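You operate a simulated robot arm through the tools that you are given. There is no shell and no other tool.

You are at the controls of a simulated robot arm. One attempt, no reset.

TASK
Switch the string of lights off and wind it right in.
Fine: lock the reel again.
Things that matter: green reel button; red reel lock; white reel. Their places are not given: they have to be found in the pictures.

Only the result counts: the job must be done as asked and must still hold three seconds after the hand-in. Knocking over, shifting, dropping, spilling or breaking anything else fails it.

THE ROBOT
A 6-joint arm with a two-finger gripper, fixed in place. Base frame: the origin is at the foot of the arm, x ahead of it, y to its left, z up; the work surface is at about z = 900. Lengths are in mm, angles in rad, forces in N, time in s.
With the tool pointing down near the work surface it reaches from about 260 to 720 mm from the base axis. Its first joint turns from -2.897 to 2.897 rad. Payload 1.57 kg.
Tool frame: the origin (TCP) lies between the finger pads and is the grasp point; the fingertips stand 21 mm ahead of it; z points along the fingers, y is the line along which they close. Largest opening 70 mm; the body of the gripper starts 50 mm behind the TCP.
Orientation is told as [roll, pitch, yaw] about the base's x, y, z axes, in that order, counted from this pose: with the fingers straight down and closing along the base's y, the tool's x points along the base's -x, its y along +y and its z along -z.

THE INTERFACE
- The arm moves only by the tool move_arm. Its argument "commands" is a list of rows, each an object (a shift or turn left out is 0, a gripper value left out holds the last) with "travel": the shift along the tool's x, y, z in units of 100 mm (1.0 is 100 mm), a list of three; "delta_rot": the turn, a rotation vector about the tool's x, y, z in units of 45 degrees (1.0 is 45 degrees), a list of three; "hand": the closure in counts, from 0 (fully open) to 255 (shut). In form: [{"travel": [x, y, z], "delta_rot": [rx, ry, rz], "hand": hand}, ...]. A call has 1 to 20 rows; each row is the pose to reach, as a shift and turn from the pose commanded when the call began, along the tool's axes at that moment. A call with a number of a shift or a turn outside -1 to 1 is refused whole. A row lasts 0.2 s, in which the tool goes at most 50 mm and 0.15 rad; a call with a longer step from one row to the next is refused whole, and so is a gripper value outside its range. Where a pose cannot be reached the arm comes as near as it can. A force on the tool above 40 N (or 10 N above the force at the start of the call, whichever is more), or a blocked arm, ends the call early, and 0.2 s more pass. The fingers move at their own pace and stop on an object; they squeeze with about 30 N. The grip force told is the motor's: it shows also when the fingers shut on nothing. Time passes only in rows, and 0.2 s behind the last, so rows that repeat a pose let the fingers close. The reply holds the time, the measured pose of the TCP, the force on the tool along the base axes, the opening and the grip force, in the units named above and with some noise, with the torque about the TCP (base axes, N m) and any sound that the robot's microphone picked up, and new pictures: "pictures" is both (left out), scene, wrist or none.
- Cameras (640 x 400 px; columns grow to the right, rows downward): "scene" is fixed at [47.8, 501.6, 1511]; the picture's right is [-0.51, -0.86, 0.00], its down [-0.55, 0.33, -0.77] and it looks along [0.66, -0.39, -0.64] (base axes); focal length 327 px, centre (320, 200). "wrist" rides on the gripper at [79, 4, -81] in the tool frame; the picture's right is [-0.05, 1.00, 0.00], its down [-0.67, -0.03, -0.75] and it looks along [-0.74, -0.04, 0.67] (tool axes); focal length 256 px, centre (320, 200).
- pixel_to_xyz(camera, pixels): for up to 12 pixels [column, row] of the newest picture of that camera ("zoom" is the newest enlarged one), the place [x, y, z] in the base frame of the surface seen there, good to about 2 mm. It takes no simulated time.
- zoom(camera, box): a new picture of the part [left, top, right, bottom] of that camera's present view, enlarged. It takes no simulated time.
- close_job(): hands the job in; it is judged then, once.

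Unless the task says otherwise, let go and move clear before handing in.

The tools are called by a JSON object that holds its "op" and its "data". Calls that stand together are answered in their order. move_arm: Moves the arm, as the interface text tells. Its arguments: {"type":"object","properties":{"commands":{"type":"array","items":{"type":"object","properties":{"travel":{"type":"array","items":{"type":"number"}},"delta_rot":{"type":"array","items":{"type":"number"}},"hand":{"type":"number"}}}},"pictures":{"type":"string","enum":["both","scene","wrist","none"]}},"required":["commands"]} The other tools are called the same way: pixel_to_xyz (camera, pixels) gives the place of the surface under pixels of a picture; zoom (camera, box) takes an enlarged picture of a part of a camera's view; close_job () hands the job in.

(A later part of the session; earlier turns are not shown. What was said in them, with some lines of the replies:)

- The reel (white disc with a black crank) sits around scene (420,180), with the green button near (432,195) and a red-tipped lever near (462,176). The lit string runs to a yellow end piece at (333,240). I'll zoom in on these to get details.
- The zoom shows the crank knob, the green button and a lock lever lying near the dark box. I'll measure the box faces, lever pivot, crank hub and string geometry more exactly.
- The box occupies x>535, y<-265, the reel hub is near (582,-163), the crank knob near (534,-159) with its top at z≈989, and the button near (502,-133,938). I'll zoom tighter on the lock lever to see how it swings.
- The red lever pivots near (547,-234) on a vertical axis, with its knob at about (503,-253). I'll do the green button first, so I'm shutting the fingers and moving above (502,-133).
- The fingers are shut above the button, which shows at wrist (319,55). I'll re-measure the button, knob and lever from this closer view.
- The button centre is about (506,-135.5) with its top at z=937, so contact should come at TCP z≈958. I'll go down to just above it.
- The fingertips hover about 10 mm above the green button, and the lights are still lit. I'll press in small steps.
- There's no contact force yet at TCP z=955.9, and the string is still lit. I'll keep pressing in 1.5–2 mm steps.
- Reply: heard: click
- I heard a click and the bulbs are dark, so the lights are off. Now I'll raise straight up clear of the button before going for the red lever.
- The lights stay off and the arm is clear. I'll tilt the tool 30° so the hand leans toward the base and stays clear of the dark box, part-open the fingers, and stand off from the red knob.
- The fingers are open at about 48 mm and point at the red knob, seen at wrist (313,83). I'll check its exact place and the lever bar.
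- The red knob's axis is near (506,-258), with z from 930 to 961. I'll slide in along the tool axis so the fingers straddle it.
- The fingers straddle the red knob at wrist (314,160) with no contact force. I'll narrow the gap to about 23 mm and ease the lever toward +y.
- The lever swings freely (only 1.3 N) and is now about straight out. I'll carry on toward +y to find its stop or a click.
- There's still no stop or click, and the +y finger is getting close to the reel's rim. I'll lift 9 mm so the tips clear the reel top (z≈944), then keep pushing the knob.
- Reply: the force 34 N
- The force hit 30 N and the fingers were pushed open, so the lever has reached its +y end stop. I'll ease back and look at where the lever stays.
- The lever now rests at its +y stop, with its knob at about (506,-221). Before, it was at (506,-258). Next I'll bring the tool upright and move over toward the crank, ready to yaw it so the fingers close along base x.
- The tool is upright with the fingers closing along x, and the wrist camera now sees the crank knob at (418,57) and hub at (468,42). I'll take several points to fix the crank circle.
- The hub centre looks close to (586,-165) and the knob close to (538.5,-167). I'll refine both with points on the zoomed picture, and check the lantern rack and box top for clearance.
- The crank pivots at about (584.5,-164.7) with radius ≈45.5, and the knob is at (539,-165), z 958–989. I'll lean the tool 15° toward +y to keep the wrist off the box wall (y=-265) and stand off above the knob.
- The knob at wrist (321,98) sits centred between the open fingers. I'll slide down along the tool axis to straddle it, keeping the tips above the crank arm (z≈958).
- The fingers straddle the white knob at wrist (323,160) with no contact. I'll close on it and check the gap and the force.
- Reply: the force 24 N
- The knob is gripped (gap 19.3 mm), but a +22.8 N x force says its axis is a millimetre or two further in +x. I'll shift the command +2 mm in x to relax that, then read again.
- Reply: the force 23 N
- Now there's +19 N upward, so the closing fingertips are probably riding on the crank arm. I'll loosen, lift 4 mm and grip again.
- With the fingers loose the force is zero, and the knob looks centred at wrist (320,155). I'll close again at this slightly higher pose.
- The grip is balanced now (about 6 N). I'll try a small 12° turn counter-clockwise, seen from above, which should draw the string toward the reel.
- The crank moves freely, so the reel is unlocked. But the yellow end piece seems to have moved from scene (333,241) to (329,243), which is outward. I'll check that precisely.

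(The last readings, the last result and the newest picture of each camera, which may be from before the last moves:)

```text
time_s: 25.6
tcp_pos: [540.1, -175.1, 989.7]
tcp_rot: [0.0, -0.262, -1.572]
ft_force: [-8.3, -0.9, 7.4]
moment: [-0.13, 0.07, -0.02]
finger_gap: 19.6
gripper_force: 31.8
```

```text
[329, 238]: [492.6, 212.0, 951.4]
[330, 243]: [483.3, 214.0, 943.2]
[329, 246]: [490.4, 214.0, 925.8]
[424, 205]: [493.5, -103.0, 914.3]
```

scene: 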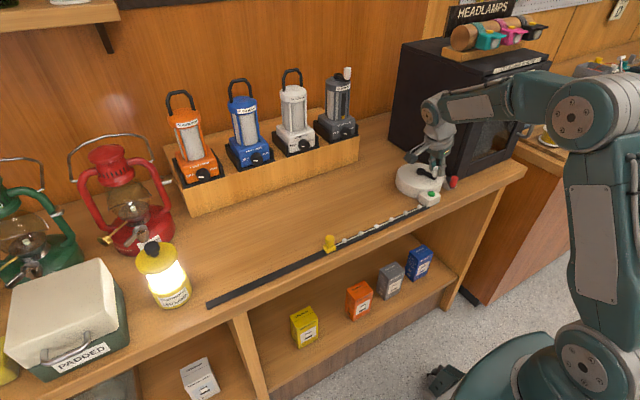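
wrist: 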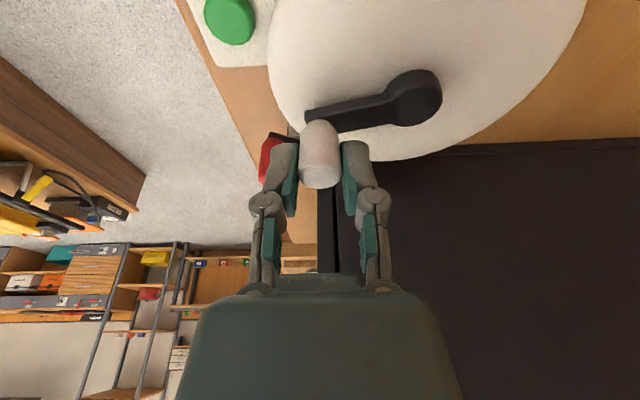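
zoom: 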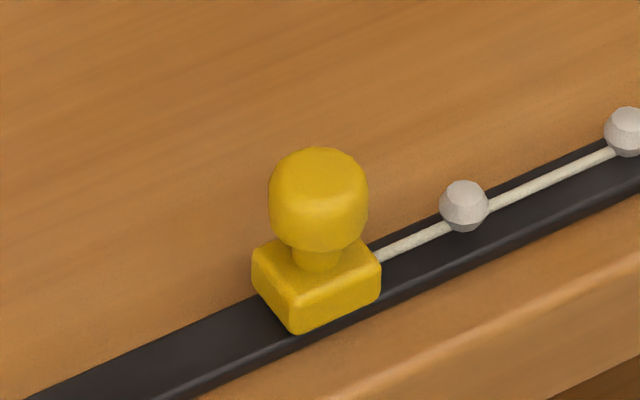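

Confirmed: the end piece went from y≈203 to ≈213, about 10 mm outward for 12°. So winding in is clockwise seen from above, and it needs roughly one turn. I'll reverse and sweep the knob clockwise from 192° to 150°.

{"op": "move_arm", "data": {"commands": [{"travel": [0.0437, -0.0102, -0.0117], "hand": 255}, {"travel": [0.0884, -0.0126, -0.0237], "hand": 255}, {"travel": [0.1331, -0.0102, -0.0357], "hand": 255}, {"travel": [0.1774, -0.0029, -0.0476], "hand": 255}, {"travel": [0.2206, 0.0091, -0.0592], "hand": 255}, {"travel": [0.2625, 0.0257, -0.0704], "hand": 255}, {"travel": [0.3024, 0.0468, -0.0811], "hand": 255}, {"travel": [0.3024, 0.0468, -0.0811], "hand": 255}], "pictures": "both"}}

```text
time_s: 27.4
tcp_pos: [545.9, -141.5, 988.6]
tcp_rot: [0.0, -0.261, -1.57]
ft_force: [-4.9, 3.6, 8.5]
moment: [0.2, 0.03, -0.02]
finger_gap: 19.5
gripper_force: 32.1
```

scene: 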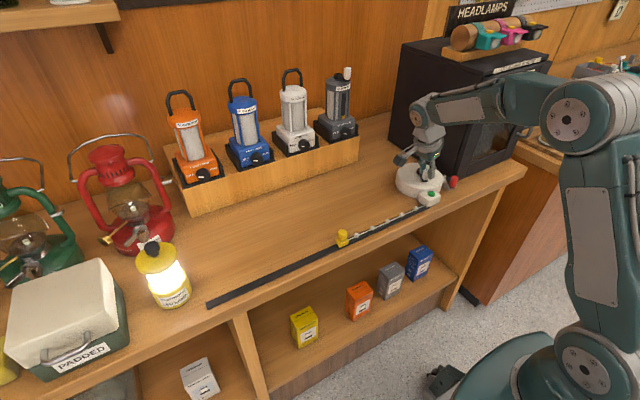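
wrist: 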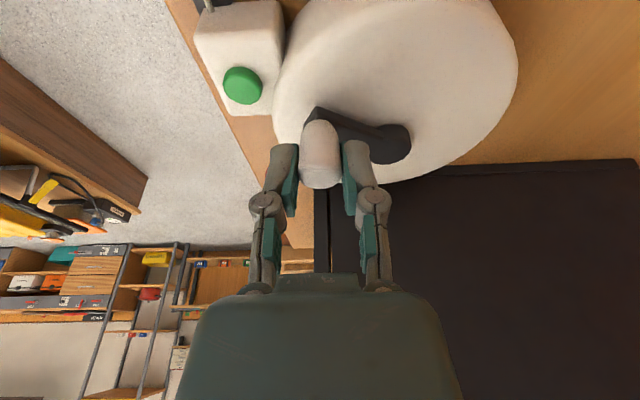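

The end piece moved inward to scene (342,237), with forces under 10 N. I'll continue clockwise from 150° to 60°.

{"op": "move_arm", "data": {"commands": [{"travel": [0.0376, 0.0252, -0.0101], "hand": 255}, {"travel": [0.0724, 0.0544, -0.0194], "hand": 255}, {"travel": [0.104, 0.0872, -0.0279], "hand": 255}, {"travel": [0.1322, 0.1232, -0.0355], "hand": 255}, {"travel": [0.1566, 0.1621, -0.042], "hand": 255}, {"travel": [0.177, 0.2034, -0.0474], "hand": 255}, {"travel": [0.193, 0.2467, -0.0517], "hand": 255}, {"travel": [0.2046, 0.2915, -0.0549], "hand": 255}, {"travel": [0.2117, 0.3373, -0.0567], "hand": 255}, {"travel": [0.214, 0.3836, -0.0574], "hand": 255}, {"travel": [0.2117, 0.4299, -0.0567], "hand": 255}, {"travel": [0.2046, 0.4757, -0.0549], "hand": 255}, {"travel": [0.193, 0.5205, -0.0517], "hand": 255}, {"travel": [0.177, 0.5638, -0.0474], "hand": 255}, {"travel": [0.1566, 0.6051, -0.042], "hand": 255}, {"travel": [0.1566, 0.6051, -0.042], "hand": 255}], "pictures": "both"}}

```text
time_s: 30.8
tcp_pos: [608.3, -126.7, 988.0]
tcp_rot: [0.001, -0.261, -1.573]
ft_force: [2.8, 3.8, 3.7]
moment: [-0.02, -0.06, 0.0]
finger_gap: 19.2
gripper_force: 31.9
```

scene: 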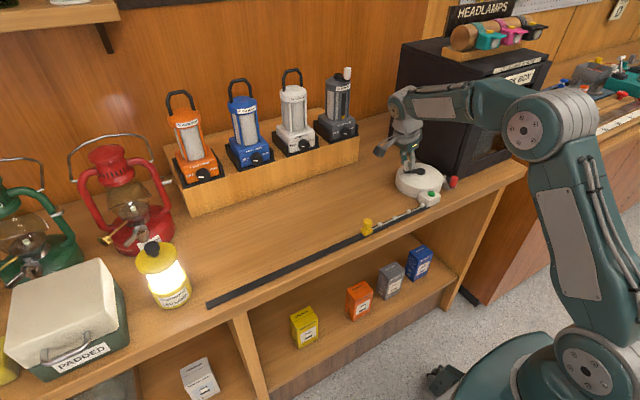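
wrist: 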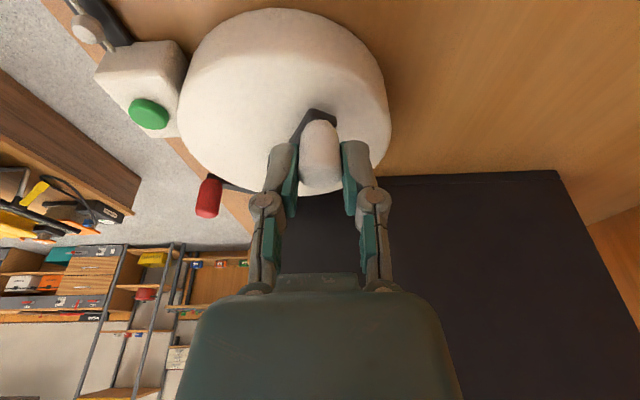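

The end piece is now at scene (367,226), so winding goes well and forces are small. I'll continue clockwise from 60° to -30°.

{"op": "move_arm", "data": {"commands": [{"travel": [-0.0243, 0.0389, 0.0065], "hand": 255}, {"travel": [-0.0526, 0.0749, 0.0141], "hand": 255}, {"travel": [-0.0842, 0.1077, 0.0226], "hand": 255}, {"travel": [-0.119, 0.1369, 0.0319], "hand": 255}, {"travel": [-0.1566, 0.1621, 0.042], "hand": 255}, {"travel": [-0.1965, 0.1832, 0.0527], "hand": 255}, {"travel": [-0.2383, 0.1998, 0.0639], "hand": 255}, {"travel": [-0.2816, 0.2118, 0.0755], "hand": 255}, {"travel": [-0.3258, 0.2191, 0.0874], "hand": 255}, {"travel": [-0.3706, 0.2215, 0.0994], "hand": 255}, {"travel": [-0.4153, 0.2191, 0.1113], "hand": 255}, {"travel": [-0.4595, 0.2118, 0.1232], "hand": 255}, {"travel": [-0.5028, 0.1998, 0.1348], "hand": 255}, {"travel": [-0.5446, 0.1832, 0.146], "hand": 255}, {"travel": [-0.5845, 0.1621, 0.1567], "hand": 255}, {"travel": [-0.5845, 0.1621, 0.1567], "hand": 255}], "pictures": "both"}}

```text
time_s: 34.2
tcp_pos: [622.6, -188.5, 988.6]
tcp_rot: [0.0, -0.262, -1.573]
ft_force: [9.6, -6.5, 7.5]
moment: [-0.5, -0.04, -0.02]
finger_gap: 19.6
gripper_force: 32.0
```

scene: 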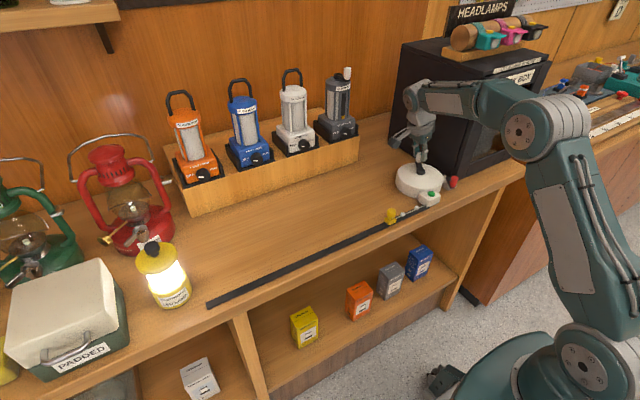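
wrist: 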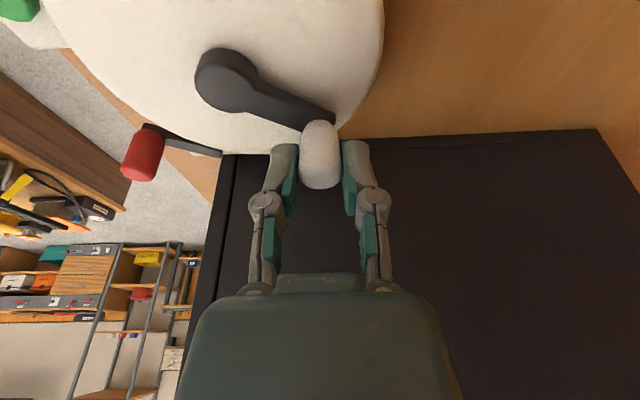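

The end piece is at scene (391,214), getting close to the button box. I'll measure how far it still has to go.

{"op": "pixel_to_xyz", "data": {"camera": "scene", "pixels": [[391, 210], [391, 217], [397, 216], [420, 203], [418, 206], [412, 209]]}}

{"op": "zoom", "data": {"camera": "scene", "box": [370, 155, 470, 230]}}

```text
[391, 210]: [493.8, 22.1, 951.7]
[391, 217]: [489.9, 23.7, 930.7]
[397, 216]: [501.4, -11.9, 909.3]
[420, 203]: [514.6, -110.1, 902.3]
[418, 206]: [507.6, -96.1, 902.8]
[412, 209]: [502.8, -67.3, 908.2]
```

```text
5.33 times, centred on (420, 192) of scene
```

zoom: 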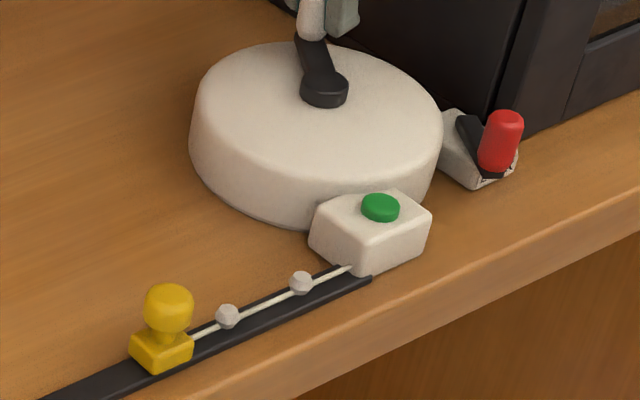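

The end piece is at y≈23 and the button-box face at y≈-100, so about 130° of turning remains. I'll continue clockwise from -30° to -120° and watch the force near the box.

{"op": "move_arm", "data": {"commands": [{"travel": [-0.0376, -0.0252, 0.0101], "hand": 255}, {"travel": [-0.0724, -0.0544, 0.0194], "hand": 255}, {"travel": [-0.104, -0.0872, 0.0279], "hand": 255}, {"travel": [-0.1322, -0.1232, 0.0355], "hand": 255}, {"travel": [-0.1566, -0.1621, 0.042], "hand": 255}, {"travel": [-0.177, -0.2034, 0.0474], "hand": 255}, {"travel": [-0.193, -0.2467, 0.0517], "hand": 255}, {"travel": [-0.2046, -0.2915, 0.0549], "hand": 255}, {"travel": [-0.2117, -0.3373, 0.0567], "hand": 255}, {"travel": [-0.214, -0.3836, 0.0574], "hand": 255}, {"travel": [-0.2117, -0.4299, 0.0567], "hand": 255}, {"travel": [-0.2046, -0.4757, 0.0549], "hand": 255}, {"travel": [-0.193, -0.5205, 0.0517], "hand": 255}, {"travel": [-0.177, -0.5638, 0.0474], "hand": 255}, {"travel": [-0.1566, -0.6051, 0.042], "hand": 255}, {"travel": [-0.1566, -0.6051, 0.042], "hand": 255}], "pictures": "both"}}

```text
time_s: 37.6
tcp_pos: [561.5, -203.8, 989.2]
tcp_rot: [-0.002, -0.262, -1.571]
ft_force: [1.1, 0.1, 9.4]
moment: [0.05, -0.04, -0.01]
finger_gap: 19.5
gripper_force: 31.7
```

scene: 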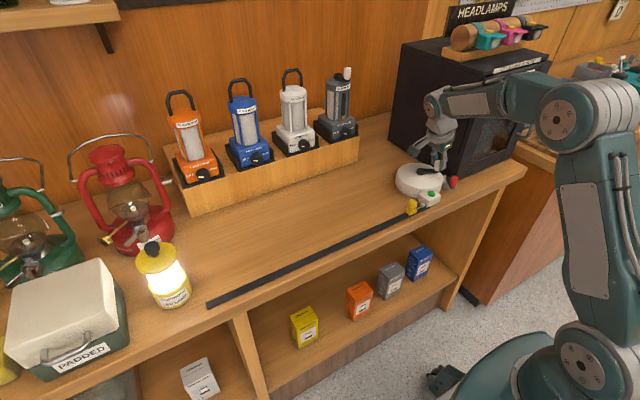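
wrist: 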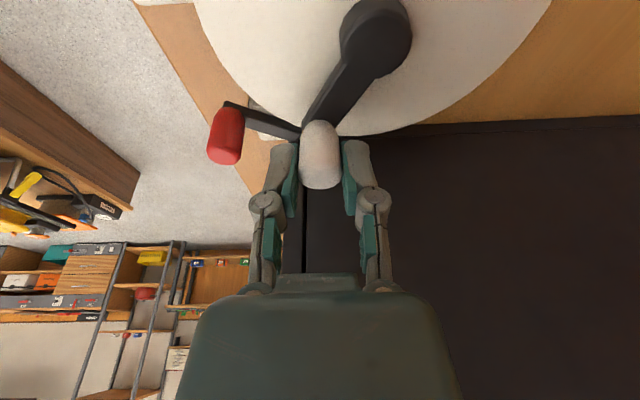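

The end piece has reached scene (411,206), nearly at the button box. I'll go on in 6° steps to -144° and look closely.

{"op": "move_arm", "data": {"commands": [{"travel": [0.0243, -0.0389, -0.0065], "hand": 255}, {"travel": [0.0526, -0.0749, -0.0141], "hand": 255}, {"travel": [0.0842, -0.1077, -0.0226], "hand": 255}, {"travel": [0.119, -0.1369, -0.0319], "hand": 255}, {"travel": [0.119, -0.1369, -0.0319], "hand": 255}], "pictures": "both"}}

{"op": "zoom", "data": {"camera": "scene", "box": [380, 155, 480, 230]}}

```text
time_s: 38.8
tcp_pos: [547.2, -191.8, 988.2]
tcp_rot: [-0.003, -0.259, -1.571]
ft_force: [-0.2, -0.1, -0.1]
moment: [-0.09, -0.01, 0.01]
finger_gap: 19.2
gripper_force: 31.6
```

scene: 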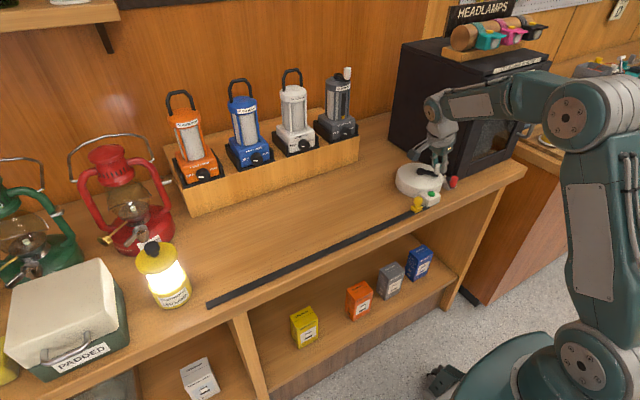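
wrist: 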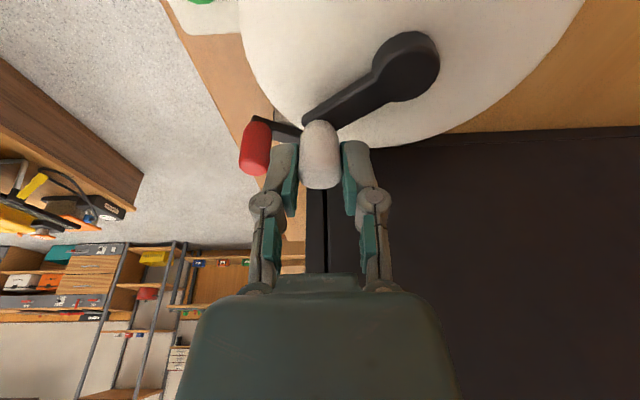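

```text
5.33 times, centred on (430, 192) of scene
```

zoom: 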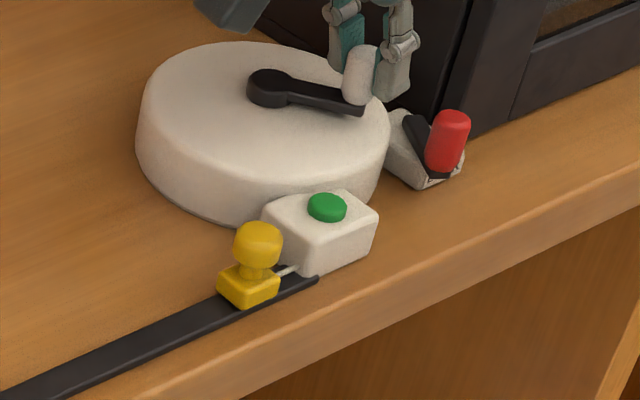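

A gap of roughly 20 mm still shows between the yellow piece and the button box at zoom (290,270). I'll wind on to -160° in 4° steps.

{"op": "move_arm", "data": {"commands": [{"travel": [0.0247, -0.0173, -0.0066], "hand": 255}, {"travel": [0.0506, -0.0327, -0.0136], "hand": 255}, {"travel": [0.0775, -0.0463, -0.0208], "hand": 255}, {"travel": [0.1052, -0.0579, -0.0282], "hand": 255}, {"travel": [0.1052, -0.0579, -0.0282], "hand": 255}], "pictures": "scene"}}

{"op": "zoom", "data": {"camera": "scene", "box": [400, 175, 460, 220]}}

```text
time_s: 40.0
tcp_pos: [543.0, -180.5, 988.6]
tcp_rot: [0.001, -0.261, -1.571]
ft_force: [0.0, 0.7, -0.6]
moment: [0.04, 0.03, -0.02]
finger_gap: 19.4
gripper_force: 31.9
```

scene: 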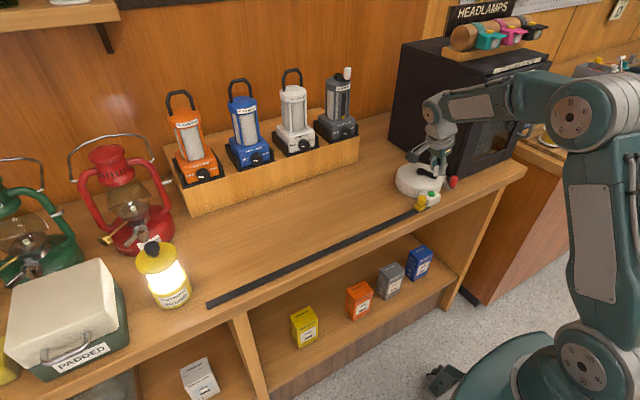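

```text
8.89 times, centred on (430, 198) of scene
```

zoom: 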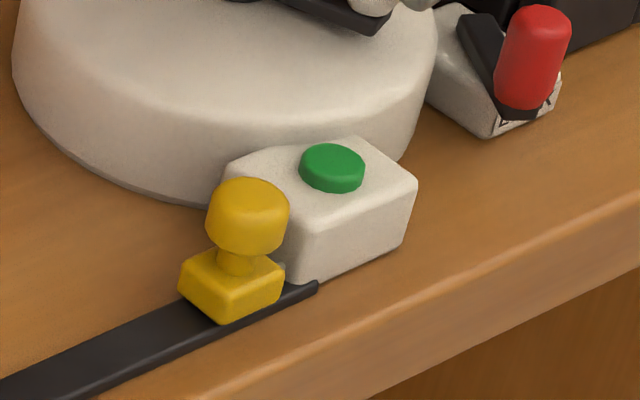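

A small gap of perhaps 6–8 mm is left by the yellow block at zoom (285,275). I'll wind a few more degrees, in 3° steps, and watch for the stop force.

{"op": "move_arm", "data": {"commands": [{"travel": [0.0213, -0.0073, -0.0057], "hand": 255}, {"travel": [0.0428, -0.0135, -0.0115], "hand": 255}, {"travel": [0.0647, -0.0186, -0.0174], "hand": 255}, {"travel": [0.0647, -0.0186, -0.0174], "hand": 255}], "pictures": "scene"}}

{"op": "zoom", "data": {"camera": "scene", "box": [400, 175, 460, 220]}}

```text
time_s: 41.0
tcp_pos: [540.6, -173.6, 988.0]
tcp_rot: [-0.001, -0.263, -1.57]
ft_force: [0.9, -0.7, -0.1]
moment: [-0.07, 0.01, 0.01]
finger_gap: 19.3
gripper_force: 32.4
```

scene: 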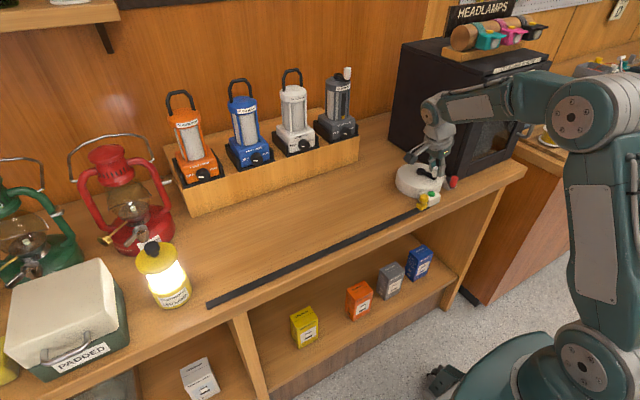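

```text
8.89 times, centred on (430, 198) of scene
```

zoom: 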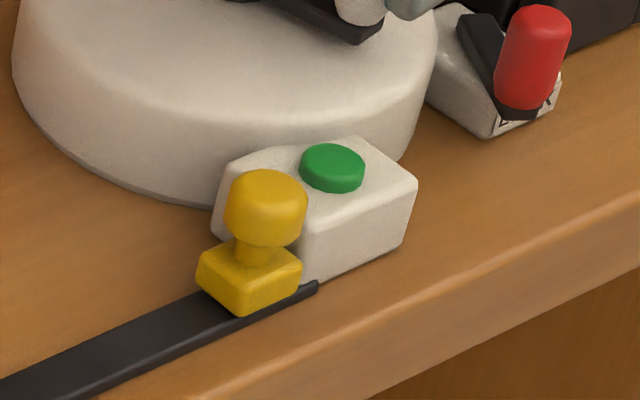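

The yellow block is almost against the box, and there's still no resistance (below 1 N). I'll keep turning a few degrees at a time until the stop is felt.

{"op": "move_arm", "data": {"commands": [{"travel": [0.011, -0.002, -0.003], "hand": 255}, {"travel": [0.022, -0.0038, -0.0059], "hand": 255}, {"travel": [0.033, -0.005, -0.009], "hand": 255}, {"travel": [0.0443, -0.0064, -0.0119], "hand": 255}, {"travel": [0.0443, -0.0064, -0.0119], "hand": 255}], "pictures": "both"}}

{"op": "zoom", "data": {"camera": "scene", "box": [400, 175, 460, 220]}}

```text
time_s: 42.2
tcp_pos: [540.2, -168.8, 988.7]
tcp_rot: [-0.002, -0.261, -1.569]
ft_force: [-1.9, -0.8, 1.5]
moment: [-0.03, -0.02, 0.01]
finger_gap: 19.4
gripper_force: 31.7
```

scene: 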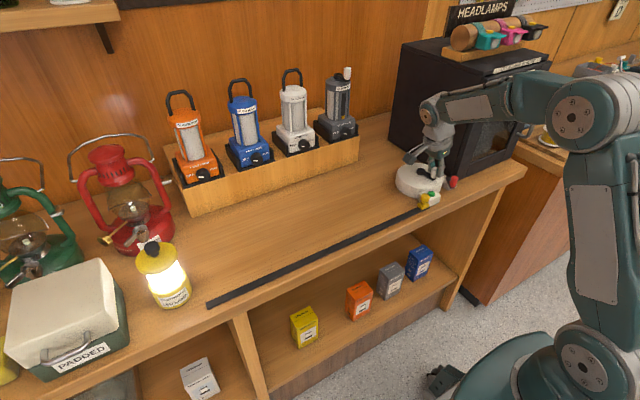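
wrist: 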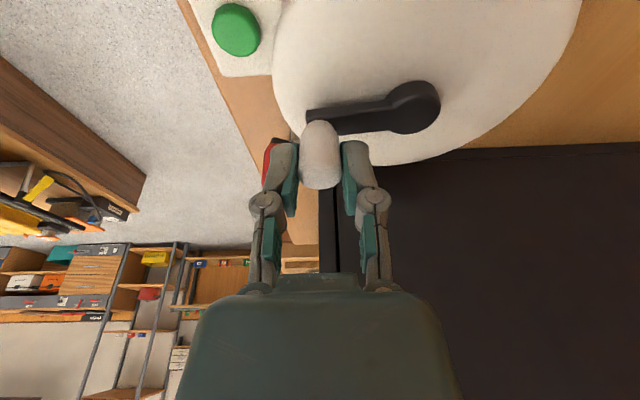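

```text
8.89 times, centred on (430, 198) of scene
```

zoom: 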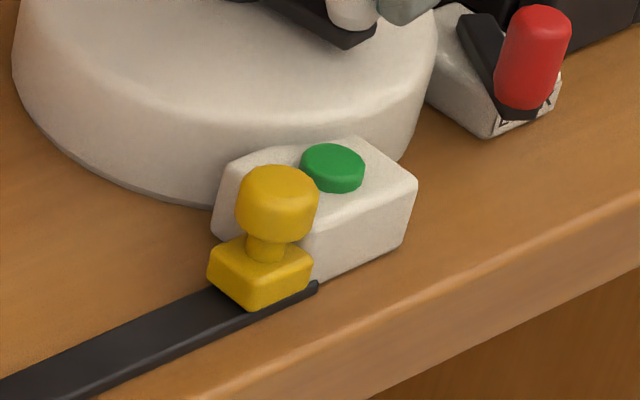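

The block moved another 5 mm and now looks to be at the box face, but there's still no resistance. I'll continue gently to find the stop.

{"op": "move_arm", "data": {"commands": [{"travel": [0.011, -0.001, -0.003], "hand": 255}, {"travel": [0.0223, -0.0014, -0.006], "hand": 255}, {"travel": [0.033, -0.0016, -0.009], "hand": 255}, {"travel": [0.0447, -0.0016, -0.012], "hand": 255}, {"travel": [0.0447, -0.0016, -0.012], "hand": 255}], "pictures": "both"}}

{"op": "zoom", "data": {"camera": "scene", "box": [400, 175, 460, 220]}}

```text
time_s: 43.4
tcp_pos: [539.8, -164.7, 988.1]
tcp_rot: [-0.003, -0.261, -1.569]
ft_force: [-5.9, -0.7, -1.3]
moment: [-0.08, 0.05, 0.04]
finger_gap: 19.4
gripper_force: 31.4
```

scene: 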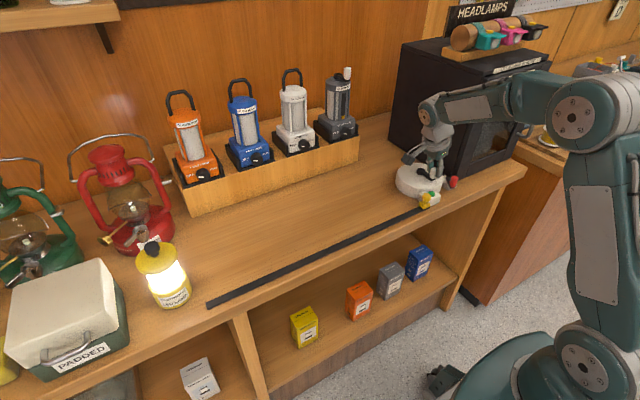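
wrist: 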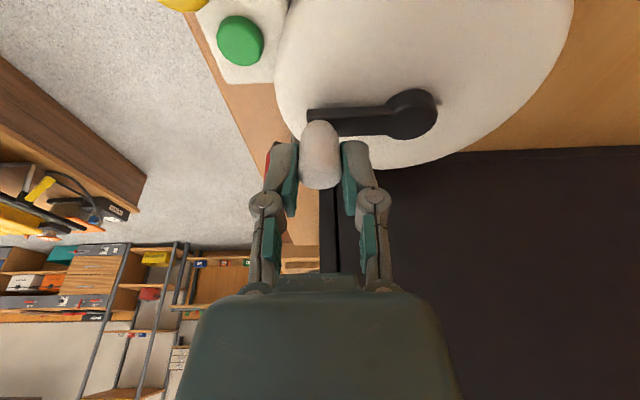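

```text
8.89 times, centred on (430, 198) of scene
```

zoom: 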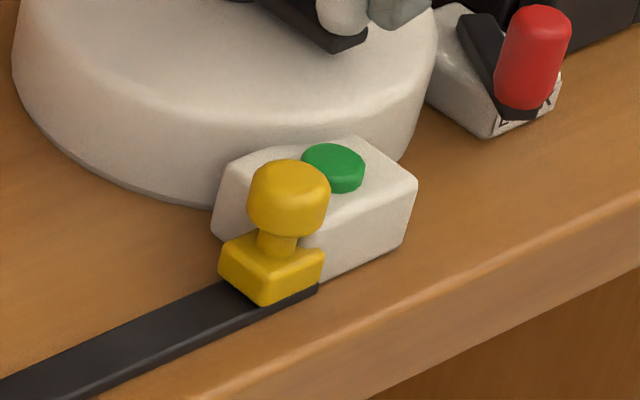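

The block moved in further, its end now level with the track's end at zoom (318,290), and there's still no hard stop. I'll ease on in 2° steps.

{"op": "move_arm", "data": {"commands": [{"travel": [0.015, 0.0005, -0.004], "hand": 255}, {"travel": [0.0298, 0.0016, -0.008], "hand": 255}, {"travel": [0.0447, 0.0032, -0.012], "hand": 255}, {"travel": [0.0447, 0.0032, -0.012], "hand": 255}], "pictures": "both"}}

{"op": "zoom", "data": {"camera": "scene", "box": [400, 175, 460, 220]}}

```text
time_s: 44.4
tcp_pos: [539.3, -162.3, 988.6]
tcp_rot: [-0.002, -0.261, -1.574]
ft_force: [-15.7, -29.7, 2.7]
moment: [-0.65, 0.38, -0.12]
finger_gap: 19.6
gripper_force: 32.5
```

scene: 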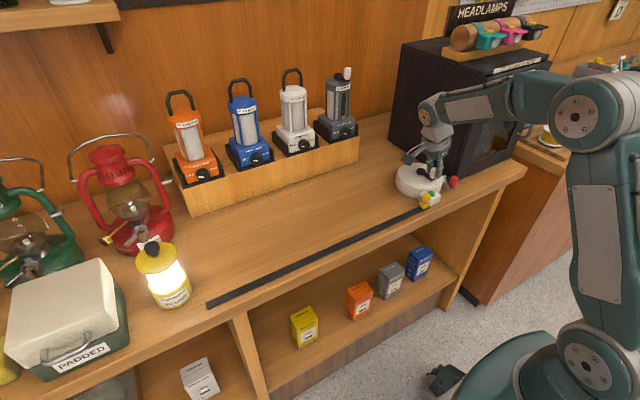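
wrist: 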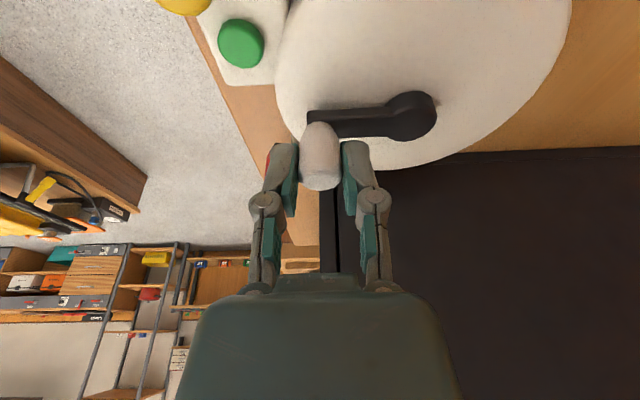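

```text
8.89 times, centred on (430, 198) of scene
```

zoom: 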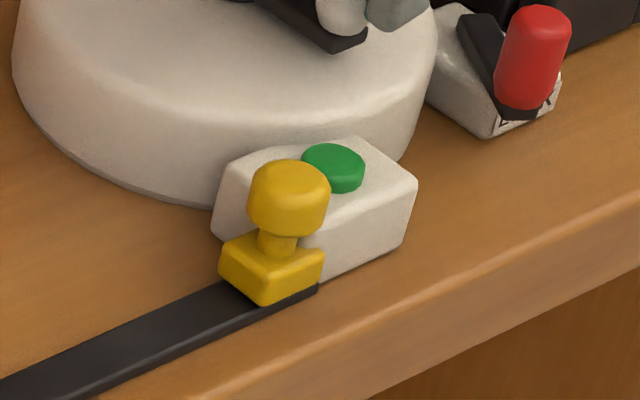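

The y force rose to -30 N while the block stayed put, so the string is wound to its stop. I'll open the fingers right here, so the crank isn't turned back, and lift off along the tool axis.

{"op": "move_arm", "data": {"commands": [{"travel": [0.03, 0.0, -0.008], "hand": 100}, {"travel": [0.02, 0.0, -0.005], "hand": 100}, {"travel": [0.02, 0.0, -0.005], "hand": 100}, {"travel": [0.02, 0.0, -0.3], "hand": 100}, {"travel": [0.02, 0.0, -0.7], "hand": 100}, {"travel": [0.02, 0.0, -1.0], "hand": 100}, {"travel": [0.02, 0.0, -1.0], "hand": 100}], "pictures": "both"}}

{"op": "zoom", "data": {"camera": "scene", "box": [380, 150, 480, 225]}}

```text
time_s: 46.0
tcp_pos: [541.1, -132.6, 1085.4]
tcp_rot: [-0.002, -0.26, -1.57]
ft_force: [-0.2, -0.2, 1.5]
moment: [-0.02, 0.02, 0.03]
finger_gap: 42.8
gripper_force: 0.1
```

scene: 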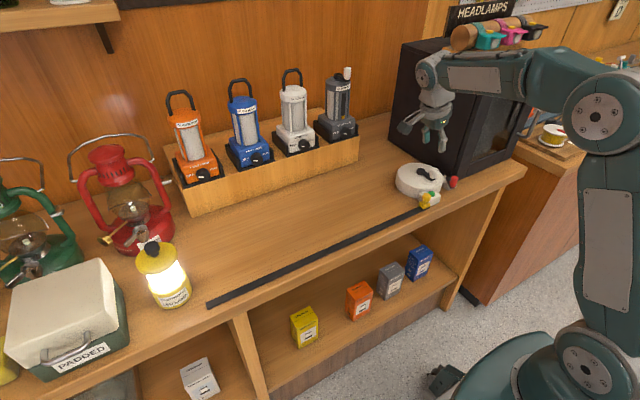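
wrist: 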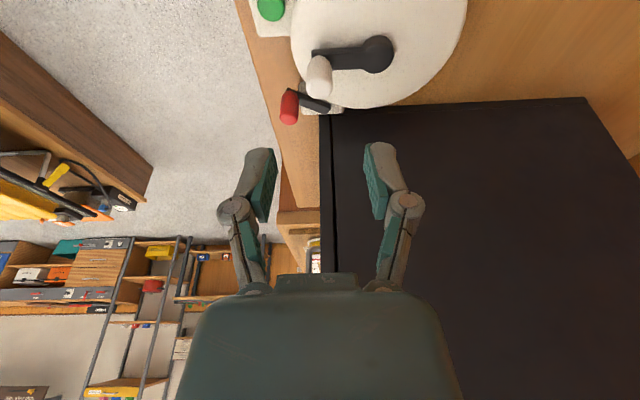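

```text
5.33 times, centred on (430, 188) of scene
```

zoom: 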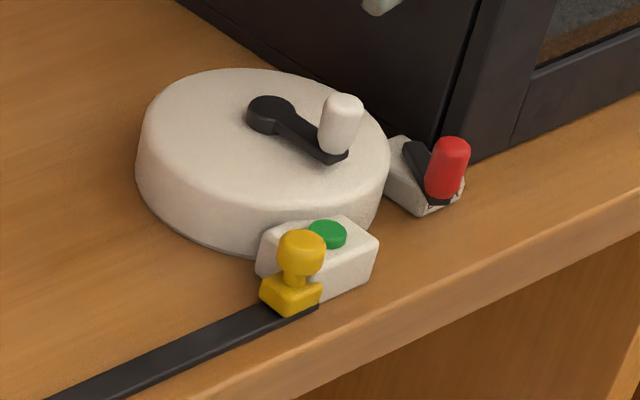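

The string is fully in and stays in: the yellow block sits at the box and no bulbs show. Next is re-locking, so I'll shut the fingers and move above the +y side of the red knob, which is at (506,-221).

{"op": "move_arm", "data": {"commands": [{"travel": [-0.148, -0.133, 0.195], "hand": 255}, {"travel": [-0.296, -0.267, 0.39], "hand": 255}, {"travel": [-0.444, -0.4, 0.585], "hand": 255}, {"travel": [-0.444, -0.4, 0.585], "hand": 255}], "pictures": "both"}}

{"op": "pixel_to_xyz", "data": {"camera": "scene", "pixels": [[453, 178], [453, 183], [448, 184], [428, 199], [434, 172]]}}

```text
time_s: 47.0
tcp_pos: [499.8, -189.6, 1040.0]
tcp_rot: [-0.001, -0.262, -1.571]
ft_force: [0.1, 0.6, -0.9]
moment: [-0.04, 0.04, 0.01]
finger_gap: 0.0
gripper_force: 29.0
```

scene: 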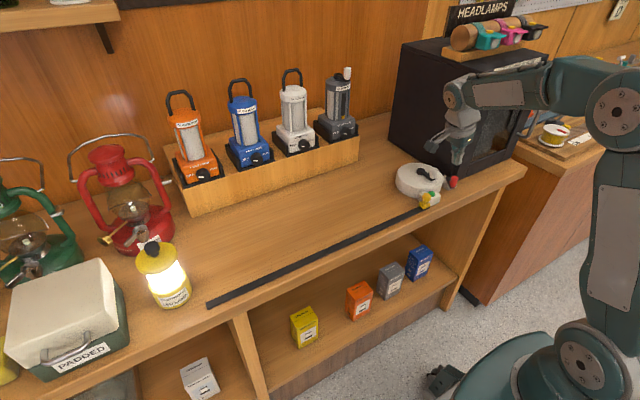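
wrist: 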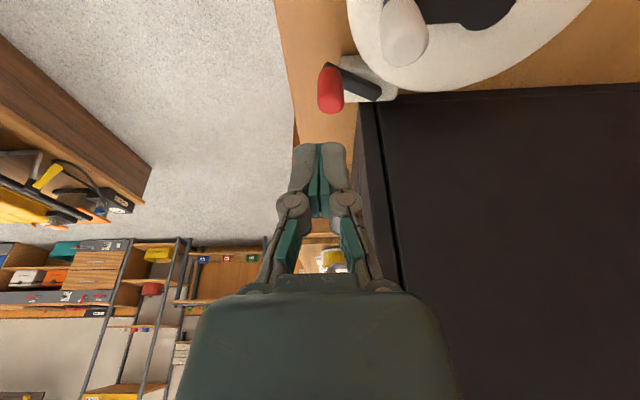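

```text
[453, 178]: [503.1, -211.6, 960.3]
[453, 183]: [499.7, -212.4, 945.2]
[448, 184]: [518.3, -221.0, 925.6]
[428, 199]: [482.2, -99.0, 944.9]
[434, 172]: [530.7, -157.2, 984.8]
```

The red knob's near side is at y≈-212, and my closed tips are at about y≈-203 in plan. I'll descend vertically beside it to tip height z≈937.

{"op": "move_arm", "data": {"commands": [{"travel": [0.09, 0, 0.34], "hand": 255}, {"travel": [0.17, 0, 0.64], "hand": 255}, {"travel": [0.215, 0, 0.802], "hand": 255}, {"travel": [0.215, 0, 0.802], "hand": 255}], "pictures": "both"}}

{"op": "zoom", "data": {"camera": "scene", "box": [400, 130, 500, 205]}}

```text
time_s: 48.0
tcp_pos: [499.5, -189.8, 957.3]
tcp_rot: [-0.001, -0.261, -1.571]
ft_force: [0.7, 0.1, -1.4]
moment: [0.01, -0.01, -0.04]
finger_gap: 0.1
gripper_force: 28.1
```

scene: 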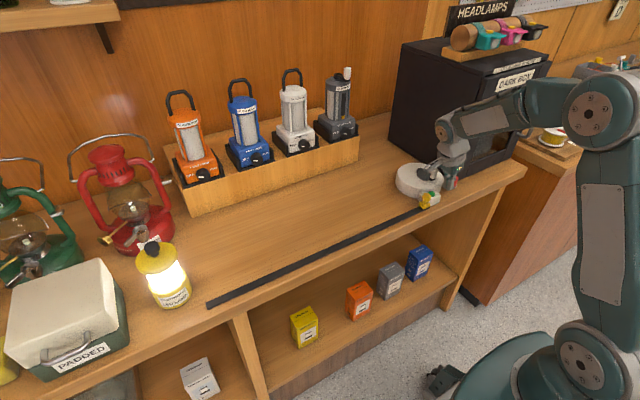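
wrist: 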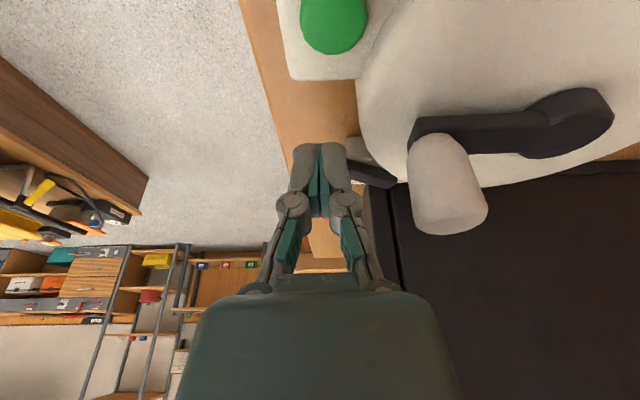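

```text
5.33 times, centred on (450, 168) of scene
```

zoom: 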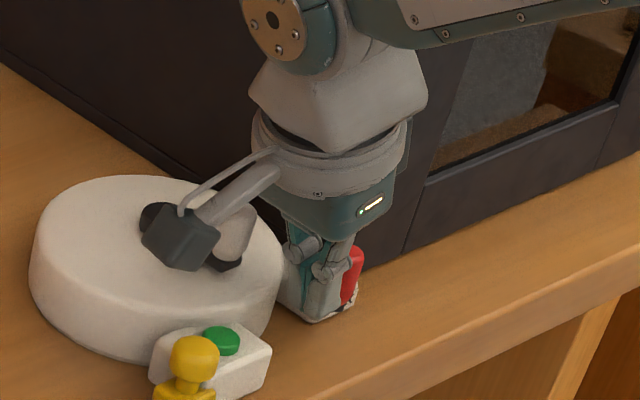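

The closed fingers are beside the red knob on its +y side, with no contact. I'll push horizontally toward -y in small steps.

{"op": "move_arm", "data": {"commands": [{"travel": [-0.0966, 0, 0.0259], "hand": 255}, {"travel": [-0.1546, 0, 0.0414], "hand": 255}, {"travel": [-0.2125, 0, 0.057], "hand": 255}, {"travel": [-0.2705, 0, 0.0725], "hand": 255}, {"travel": [-0.3284, 0, 0.0881], "hand": 255}, {"travel": [-0.3671, 0, 0.0984], "hand": 255}, {"travel": [-0.3671, 0, 0.0984], "hand": 255}], "pictures": "both"}}

{"op": "zoom", "data": {"camera": "scene", "box": [400, 130, 500, 205]}}

```text
time_s: 49.6
tcp_pos: [501.0, -228.5, 956.3]
tcp_rot: [-0.003, -0.261, -1.571]
ft_force: [-0.5, 0.9, -0.2]
moment: [0.0, 0.03, -0.01]
finger_gap: 0.1
gripper_force: 28.8
```

scene: 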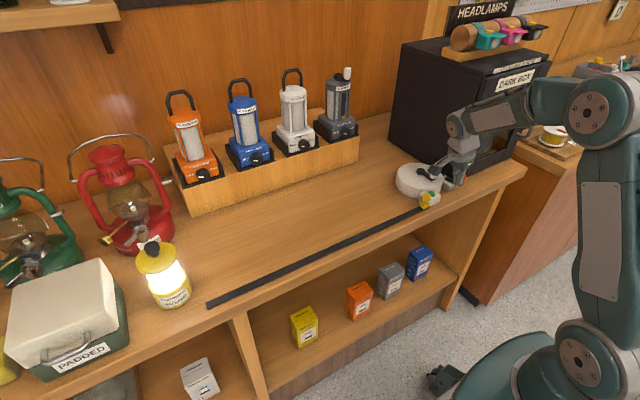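
wrist: 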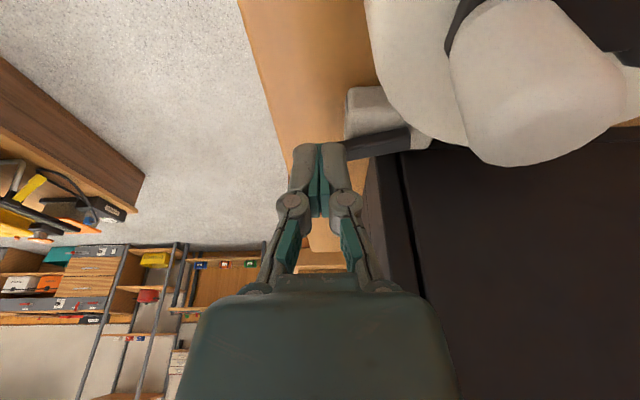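

```text
5.33 times, centred on (450, 168) of scene
```

zoom: 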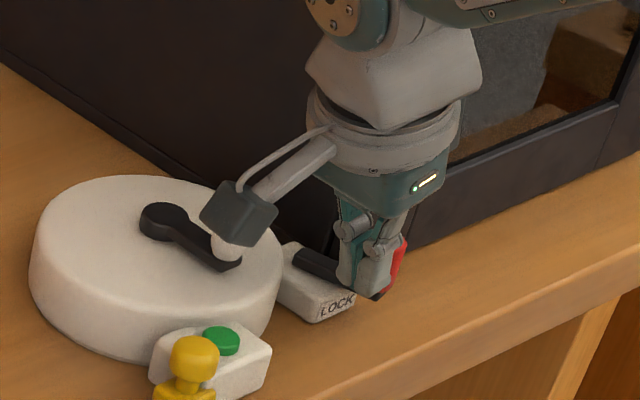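

The lever is swinging over toward the lock side (red knob behind the fingers at zoom (398,265)) with almost no force. I'll keep pushing in 3 mm steps until the end stop.

{"op": "move_arm", "data": {"commands": [{"travel": [-0.029, 0, 0.0078], "hand": 255}, {"travel": [-0.058, 0, 0.0155], "hand": 255}, {"travel": [-0.0869, 0, 0.0233], "hand": 255}, {"travel": [-0.0869, 0, 0.0233], "hand": 255}], "pictures": "none"}}

```text
time_s: 50.6
tcp_pos: [500.0, -236.8, 957.1]
tcp_rot: [-0.001, -0.261, -1.571]
ft_force: [0.3, 1.1, -0.3]
moment: [0.03, 0.01, 0.02]
finger_gap: 0.0
gripper_force: 28.5
```

{"op": "move_arm", "data": {"commands": [{"travel": [-0.01, 0, 0.0026], "hand": 255}, {"travel": [-0.02, 0, 0.0052], "hand": 255}, {"travel": [-0.03, 0, 0.0078], "hand": 255}, {"travel": [-0.03, 0, 0.0078], "hand": 255}], "pictures": "both"}}

{"op": "zoom", "data": {"camera": "scene", "box": [400, 130, 500, 205]}}

```text
time_s: 51.6
tcp_pos: [500.3, -238.8, 957.3]
tcp_rot: [-0.003, -0.263, -1.571]
ft_force: [-2.7, 18.3, -2.6]
moment: [0.34, 0.06, 0.14]
finger_gap: 0.0
gripper_force: 28.5
```

scene: 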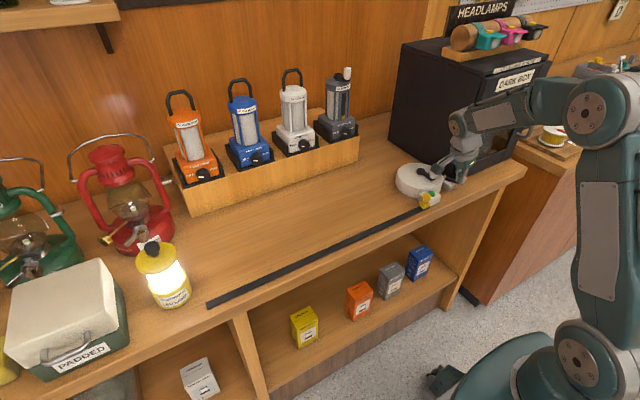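
wrist: 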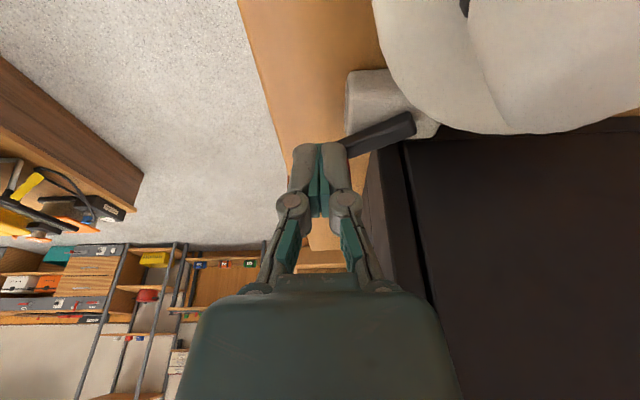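

```text
5.33 times, centred on (450, 168) of scene
```

zoom: 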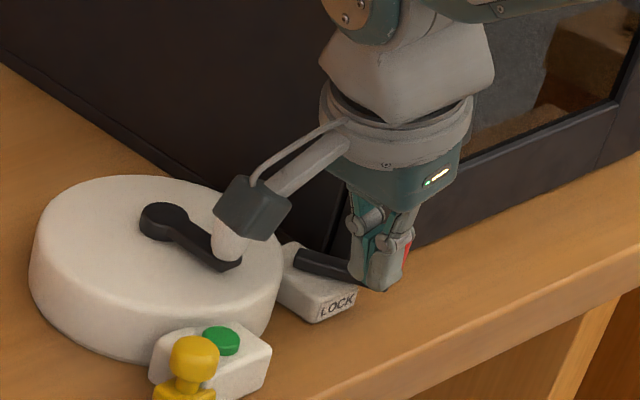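

The tip force rose to 18 N in +y with a moment that matches contact at the fingertips, so the lever is hard at its lock-side stop. I'll back off from the knob and lift straight up.

{"op": "move_arm", "data": {"commands": [{"travel": [0.058, 0, -0.015], "hand": 255}, {"travel": [0.116, 0, -0.031], "hand": 255}, {"travel": [0.05, 0, -0.28], "hand": 255}, {"travel": [-0.02, 0, -0.54], "hand": 255}, {"travel": [-0.091, 0, -0.804], "hand": 255}, {"travel": [-0.091, 0, -0.804], "hand": 255}], "pictures": "both"}}

{"op": "zoom", "data": {"camera": "scene", "box": [380, 145, 480, 220]}}

{"op": "zoom", "data": {"camera": "wrist", "box": [280, 0, 480, 150]}}

```text
time_s: 53.0
tcp_pos: [501.3, -227.8, 1036.9]
tcp_rot: [-0.001, -0.262, -1.572]
ft_force: [-0.5, -0.2, 1.1]
moment: [-0.03, -0.01, 0.02]
finger_gap: 0.0
gripper_force: 28.6
```

scene: 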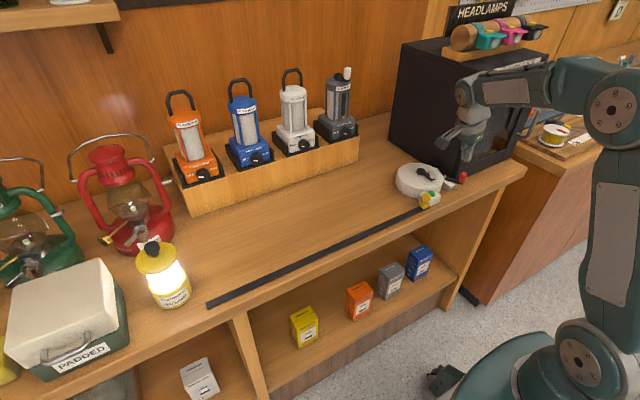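
wrist: 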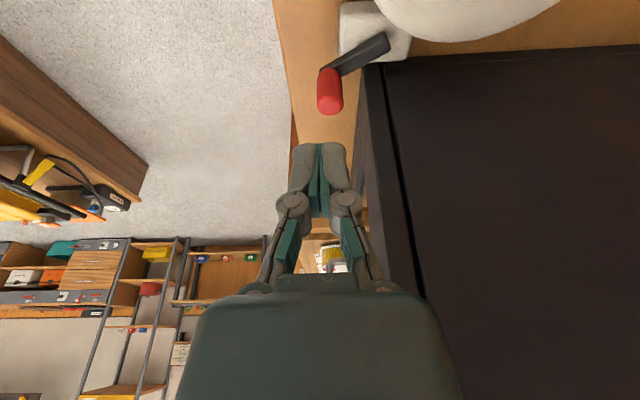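

```text
5.33 times, centred on (430, 182) of scene
```

zoom: 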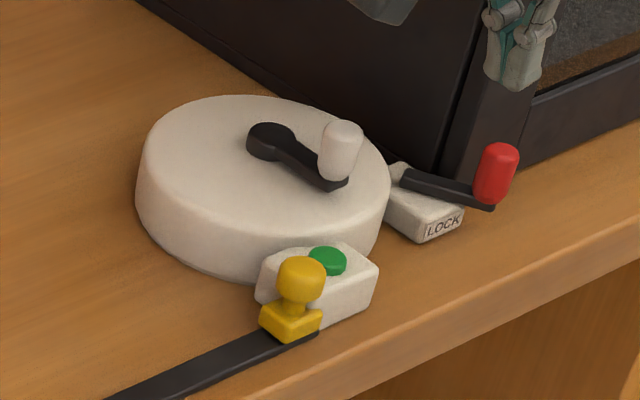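

```text
2.67 times, centred on (380, 75) of wrist
```

zoom: 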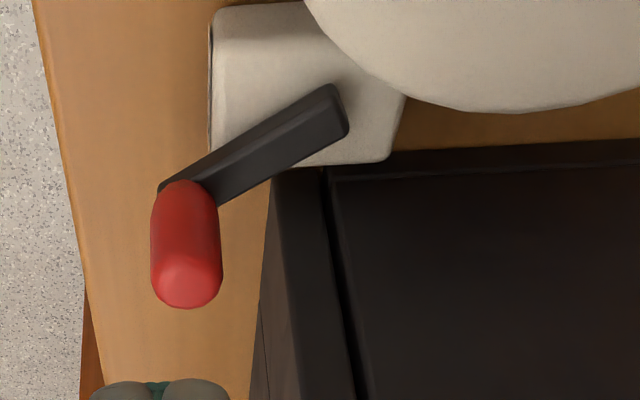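

The lever is back in exactly its starting pose (knob at zoom (495,173), "LOCK" uncovered) and the yellow end sits at the box. I'll retreat further and double-check the end piece and lights.

{"op": "move_arm", "data": {"commands": [{"travel": [0.2, -0.1, -0.3], "hand": 255}, {"travel": [0.4, -0.2, -0.6], "hand": 255}, {"travel": [0.6, -0.3, -0.9], "hand": 255}, {"travel": [0.8, -0.4, -1.0], "hand": 200}, {"travel": [0.8, -0.4, -1.0], "hand": 150}], "pictures": "both"}}

{"op": "zoom", "data": {"camera": "scene", "box": [400, 175, 460, 220]}}

{"op": "pixel_to_xyz", "data": {"camera": "scene", "pixels": [[463, 175], [427, 194], [427, 203], [434, 171], [421, 172]]}}

```text
time_s: 54.2
tcp_pos: [461.4, -123.4, 1113.1]
tcp_rot: [0.0, -0.261, -1.572]
ft_force: [0.2, 0.1, -0.1]
moment: [-0.03, -0.02, 0.02]
finger_gap: 28.7
gripper_force: 0.2
```

scene: 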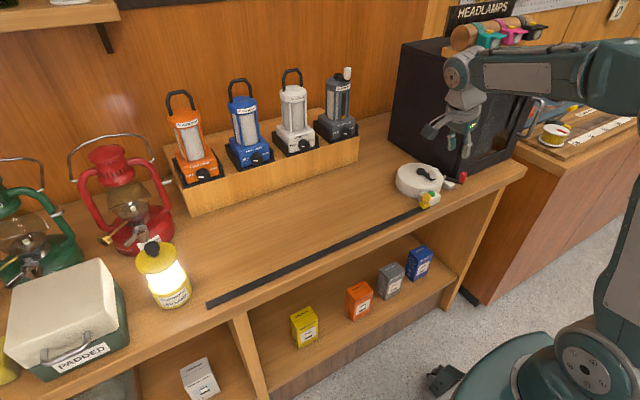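
wrist: 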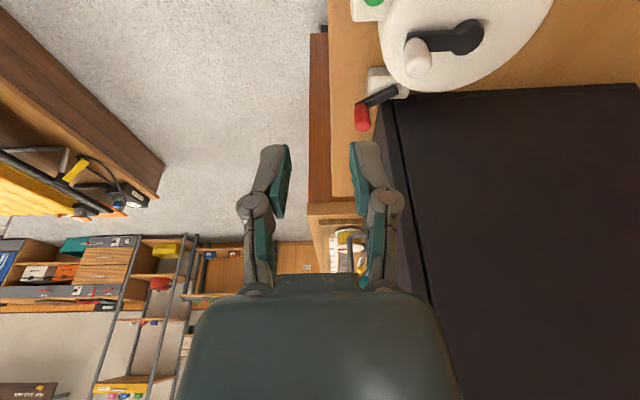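

```text
8.89 times, centred on (430, 198) of scene
```

zoom: 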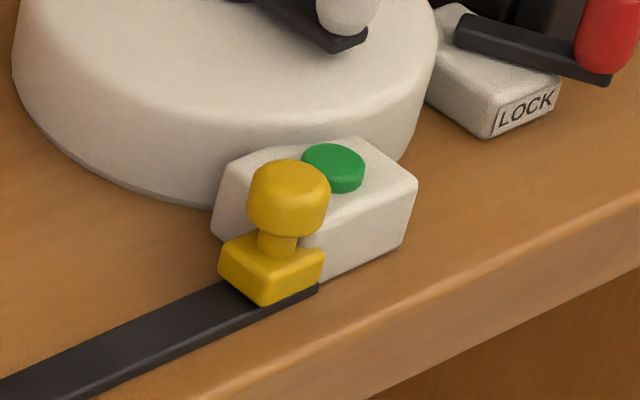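

```text
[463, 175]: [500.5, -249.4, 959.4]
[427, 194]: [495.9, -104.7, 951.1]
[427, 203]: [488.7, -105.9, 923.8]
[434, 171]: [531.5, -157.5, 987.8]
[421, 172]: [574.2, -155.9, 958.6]
```

Everything matches the goal. The string was dark before it went in and I heard no second click. The yellow end at zoom (288,200) hasn't moved from its wound-in stop, the red lever is back at its locked spot (500,-249), and the arm is clear. I'm handing in.

{"op": "close_job", "data": {}}

```text
The job is handed in.
```

The string of lights is off and wound right in, and the lock lever is back where it started. I've handed the job in; no verdict came back.

- **Lights:** I pressed the green button once, heard a click and saw every bulb go dark. No second click followed.
- **Winding:** I unlocked the reel and turned the crank clockwise for about one full turn. I first tried it counter-clockwise for 12°, which let out about 10 mm of string, so I reversed it. I stopped when the yellow end piece met its end stop at the button box. It was still there after I let go and moved away.
- **Lock:** I pushed the red lever to its end stop on the lock side, which is the position it started in. I did not try the crank afterwards to check that the lock holds. The crank turned freely with the lever at the other end, so I took this end to be locked.

The arm touched only the button, the crank and the lever, and it was clear of everything when I handed in.
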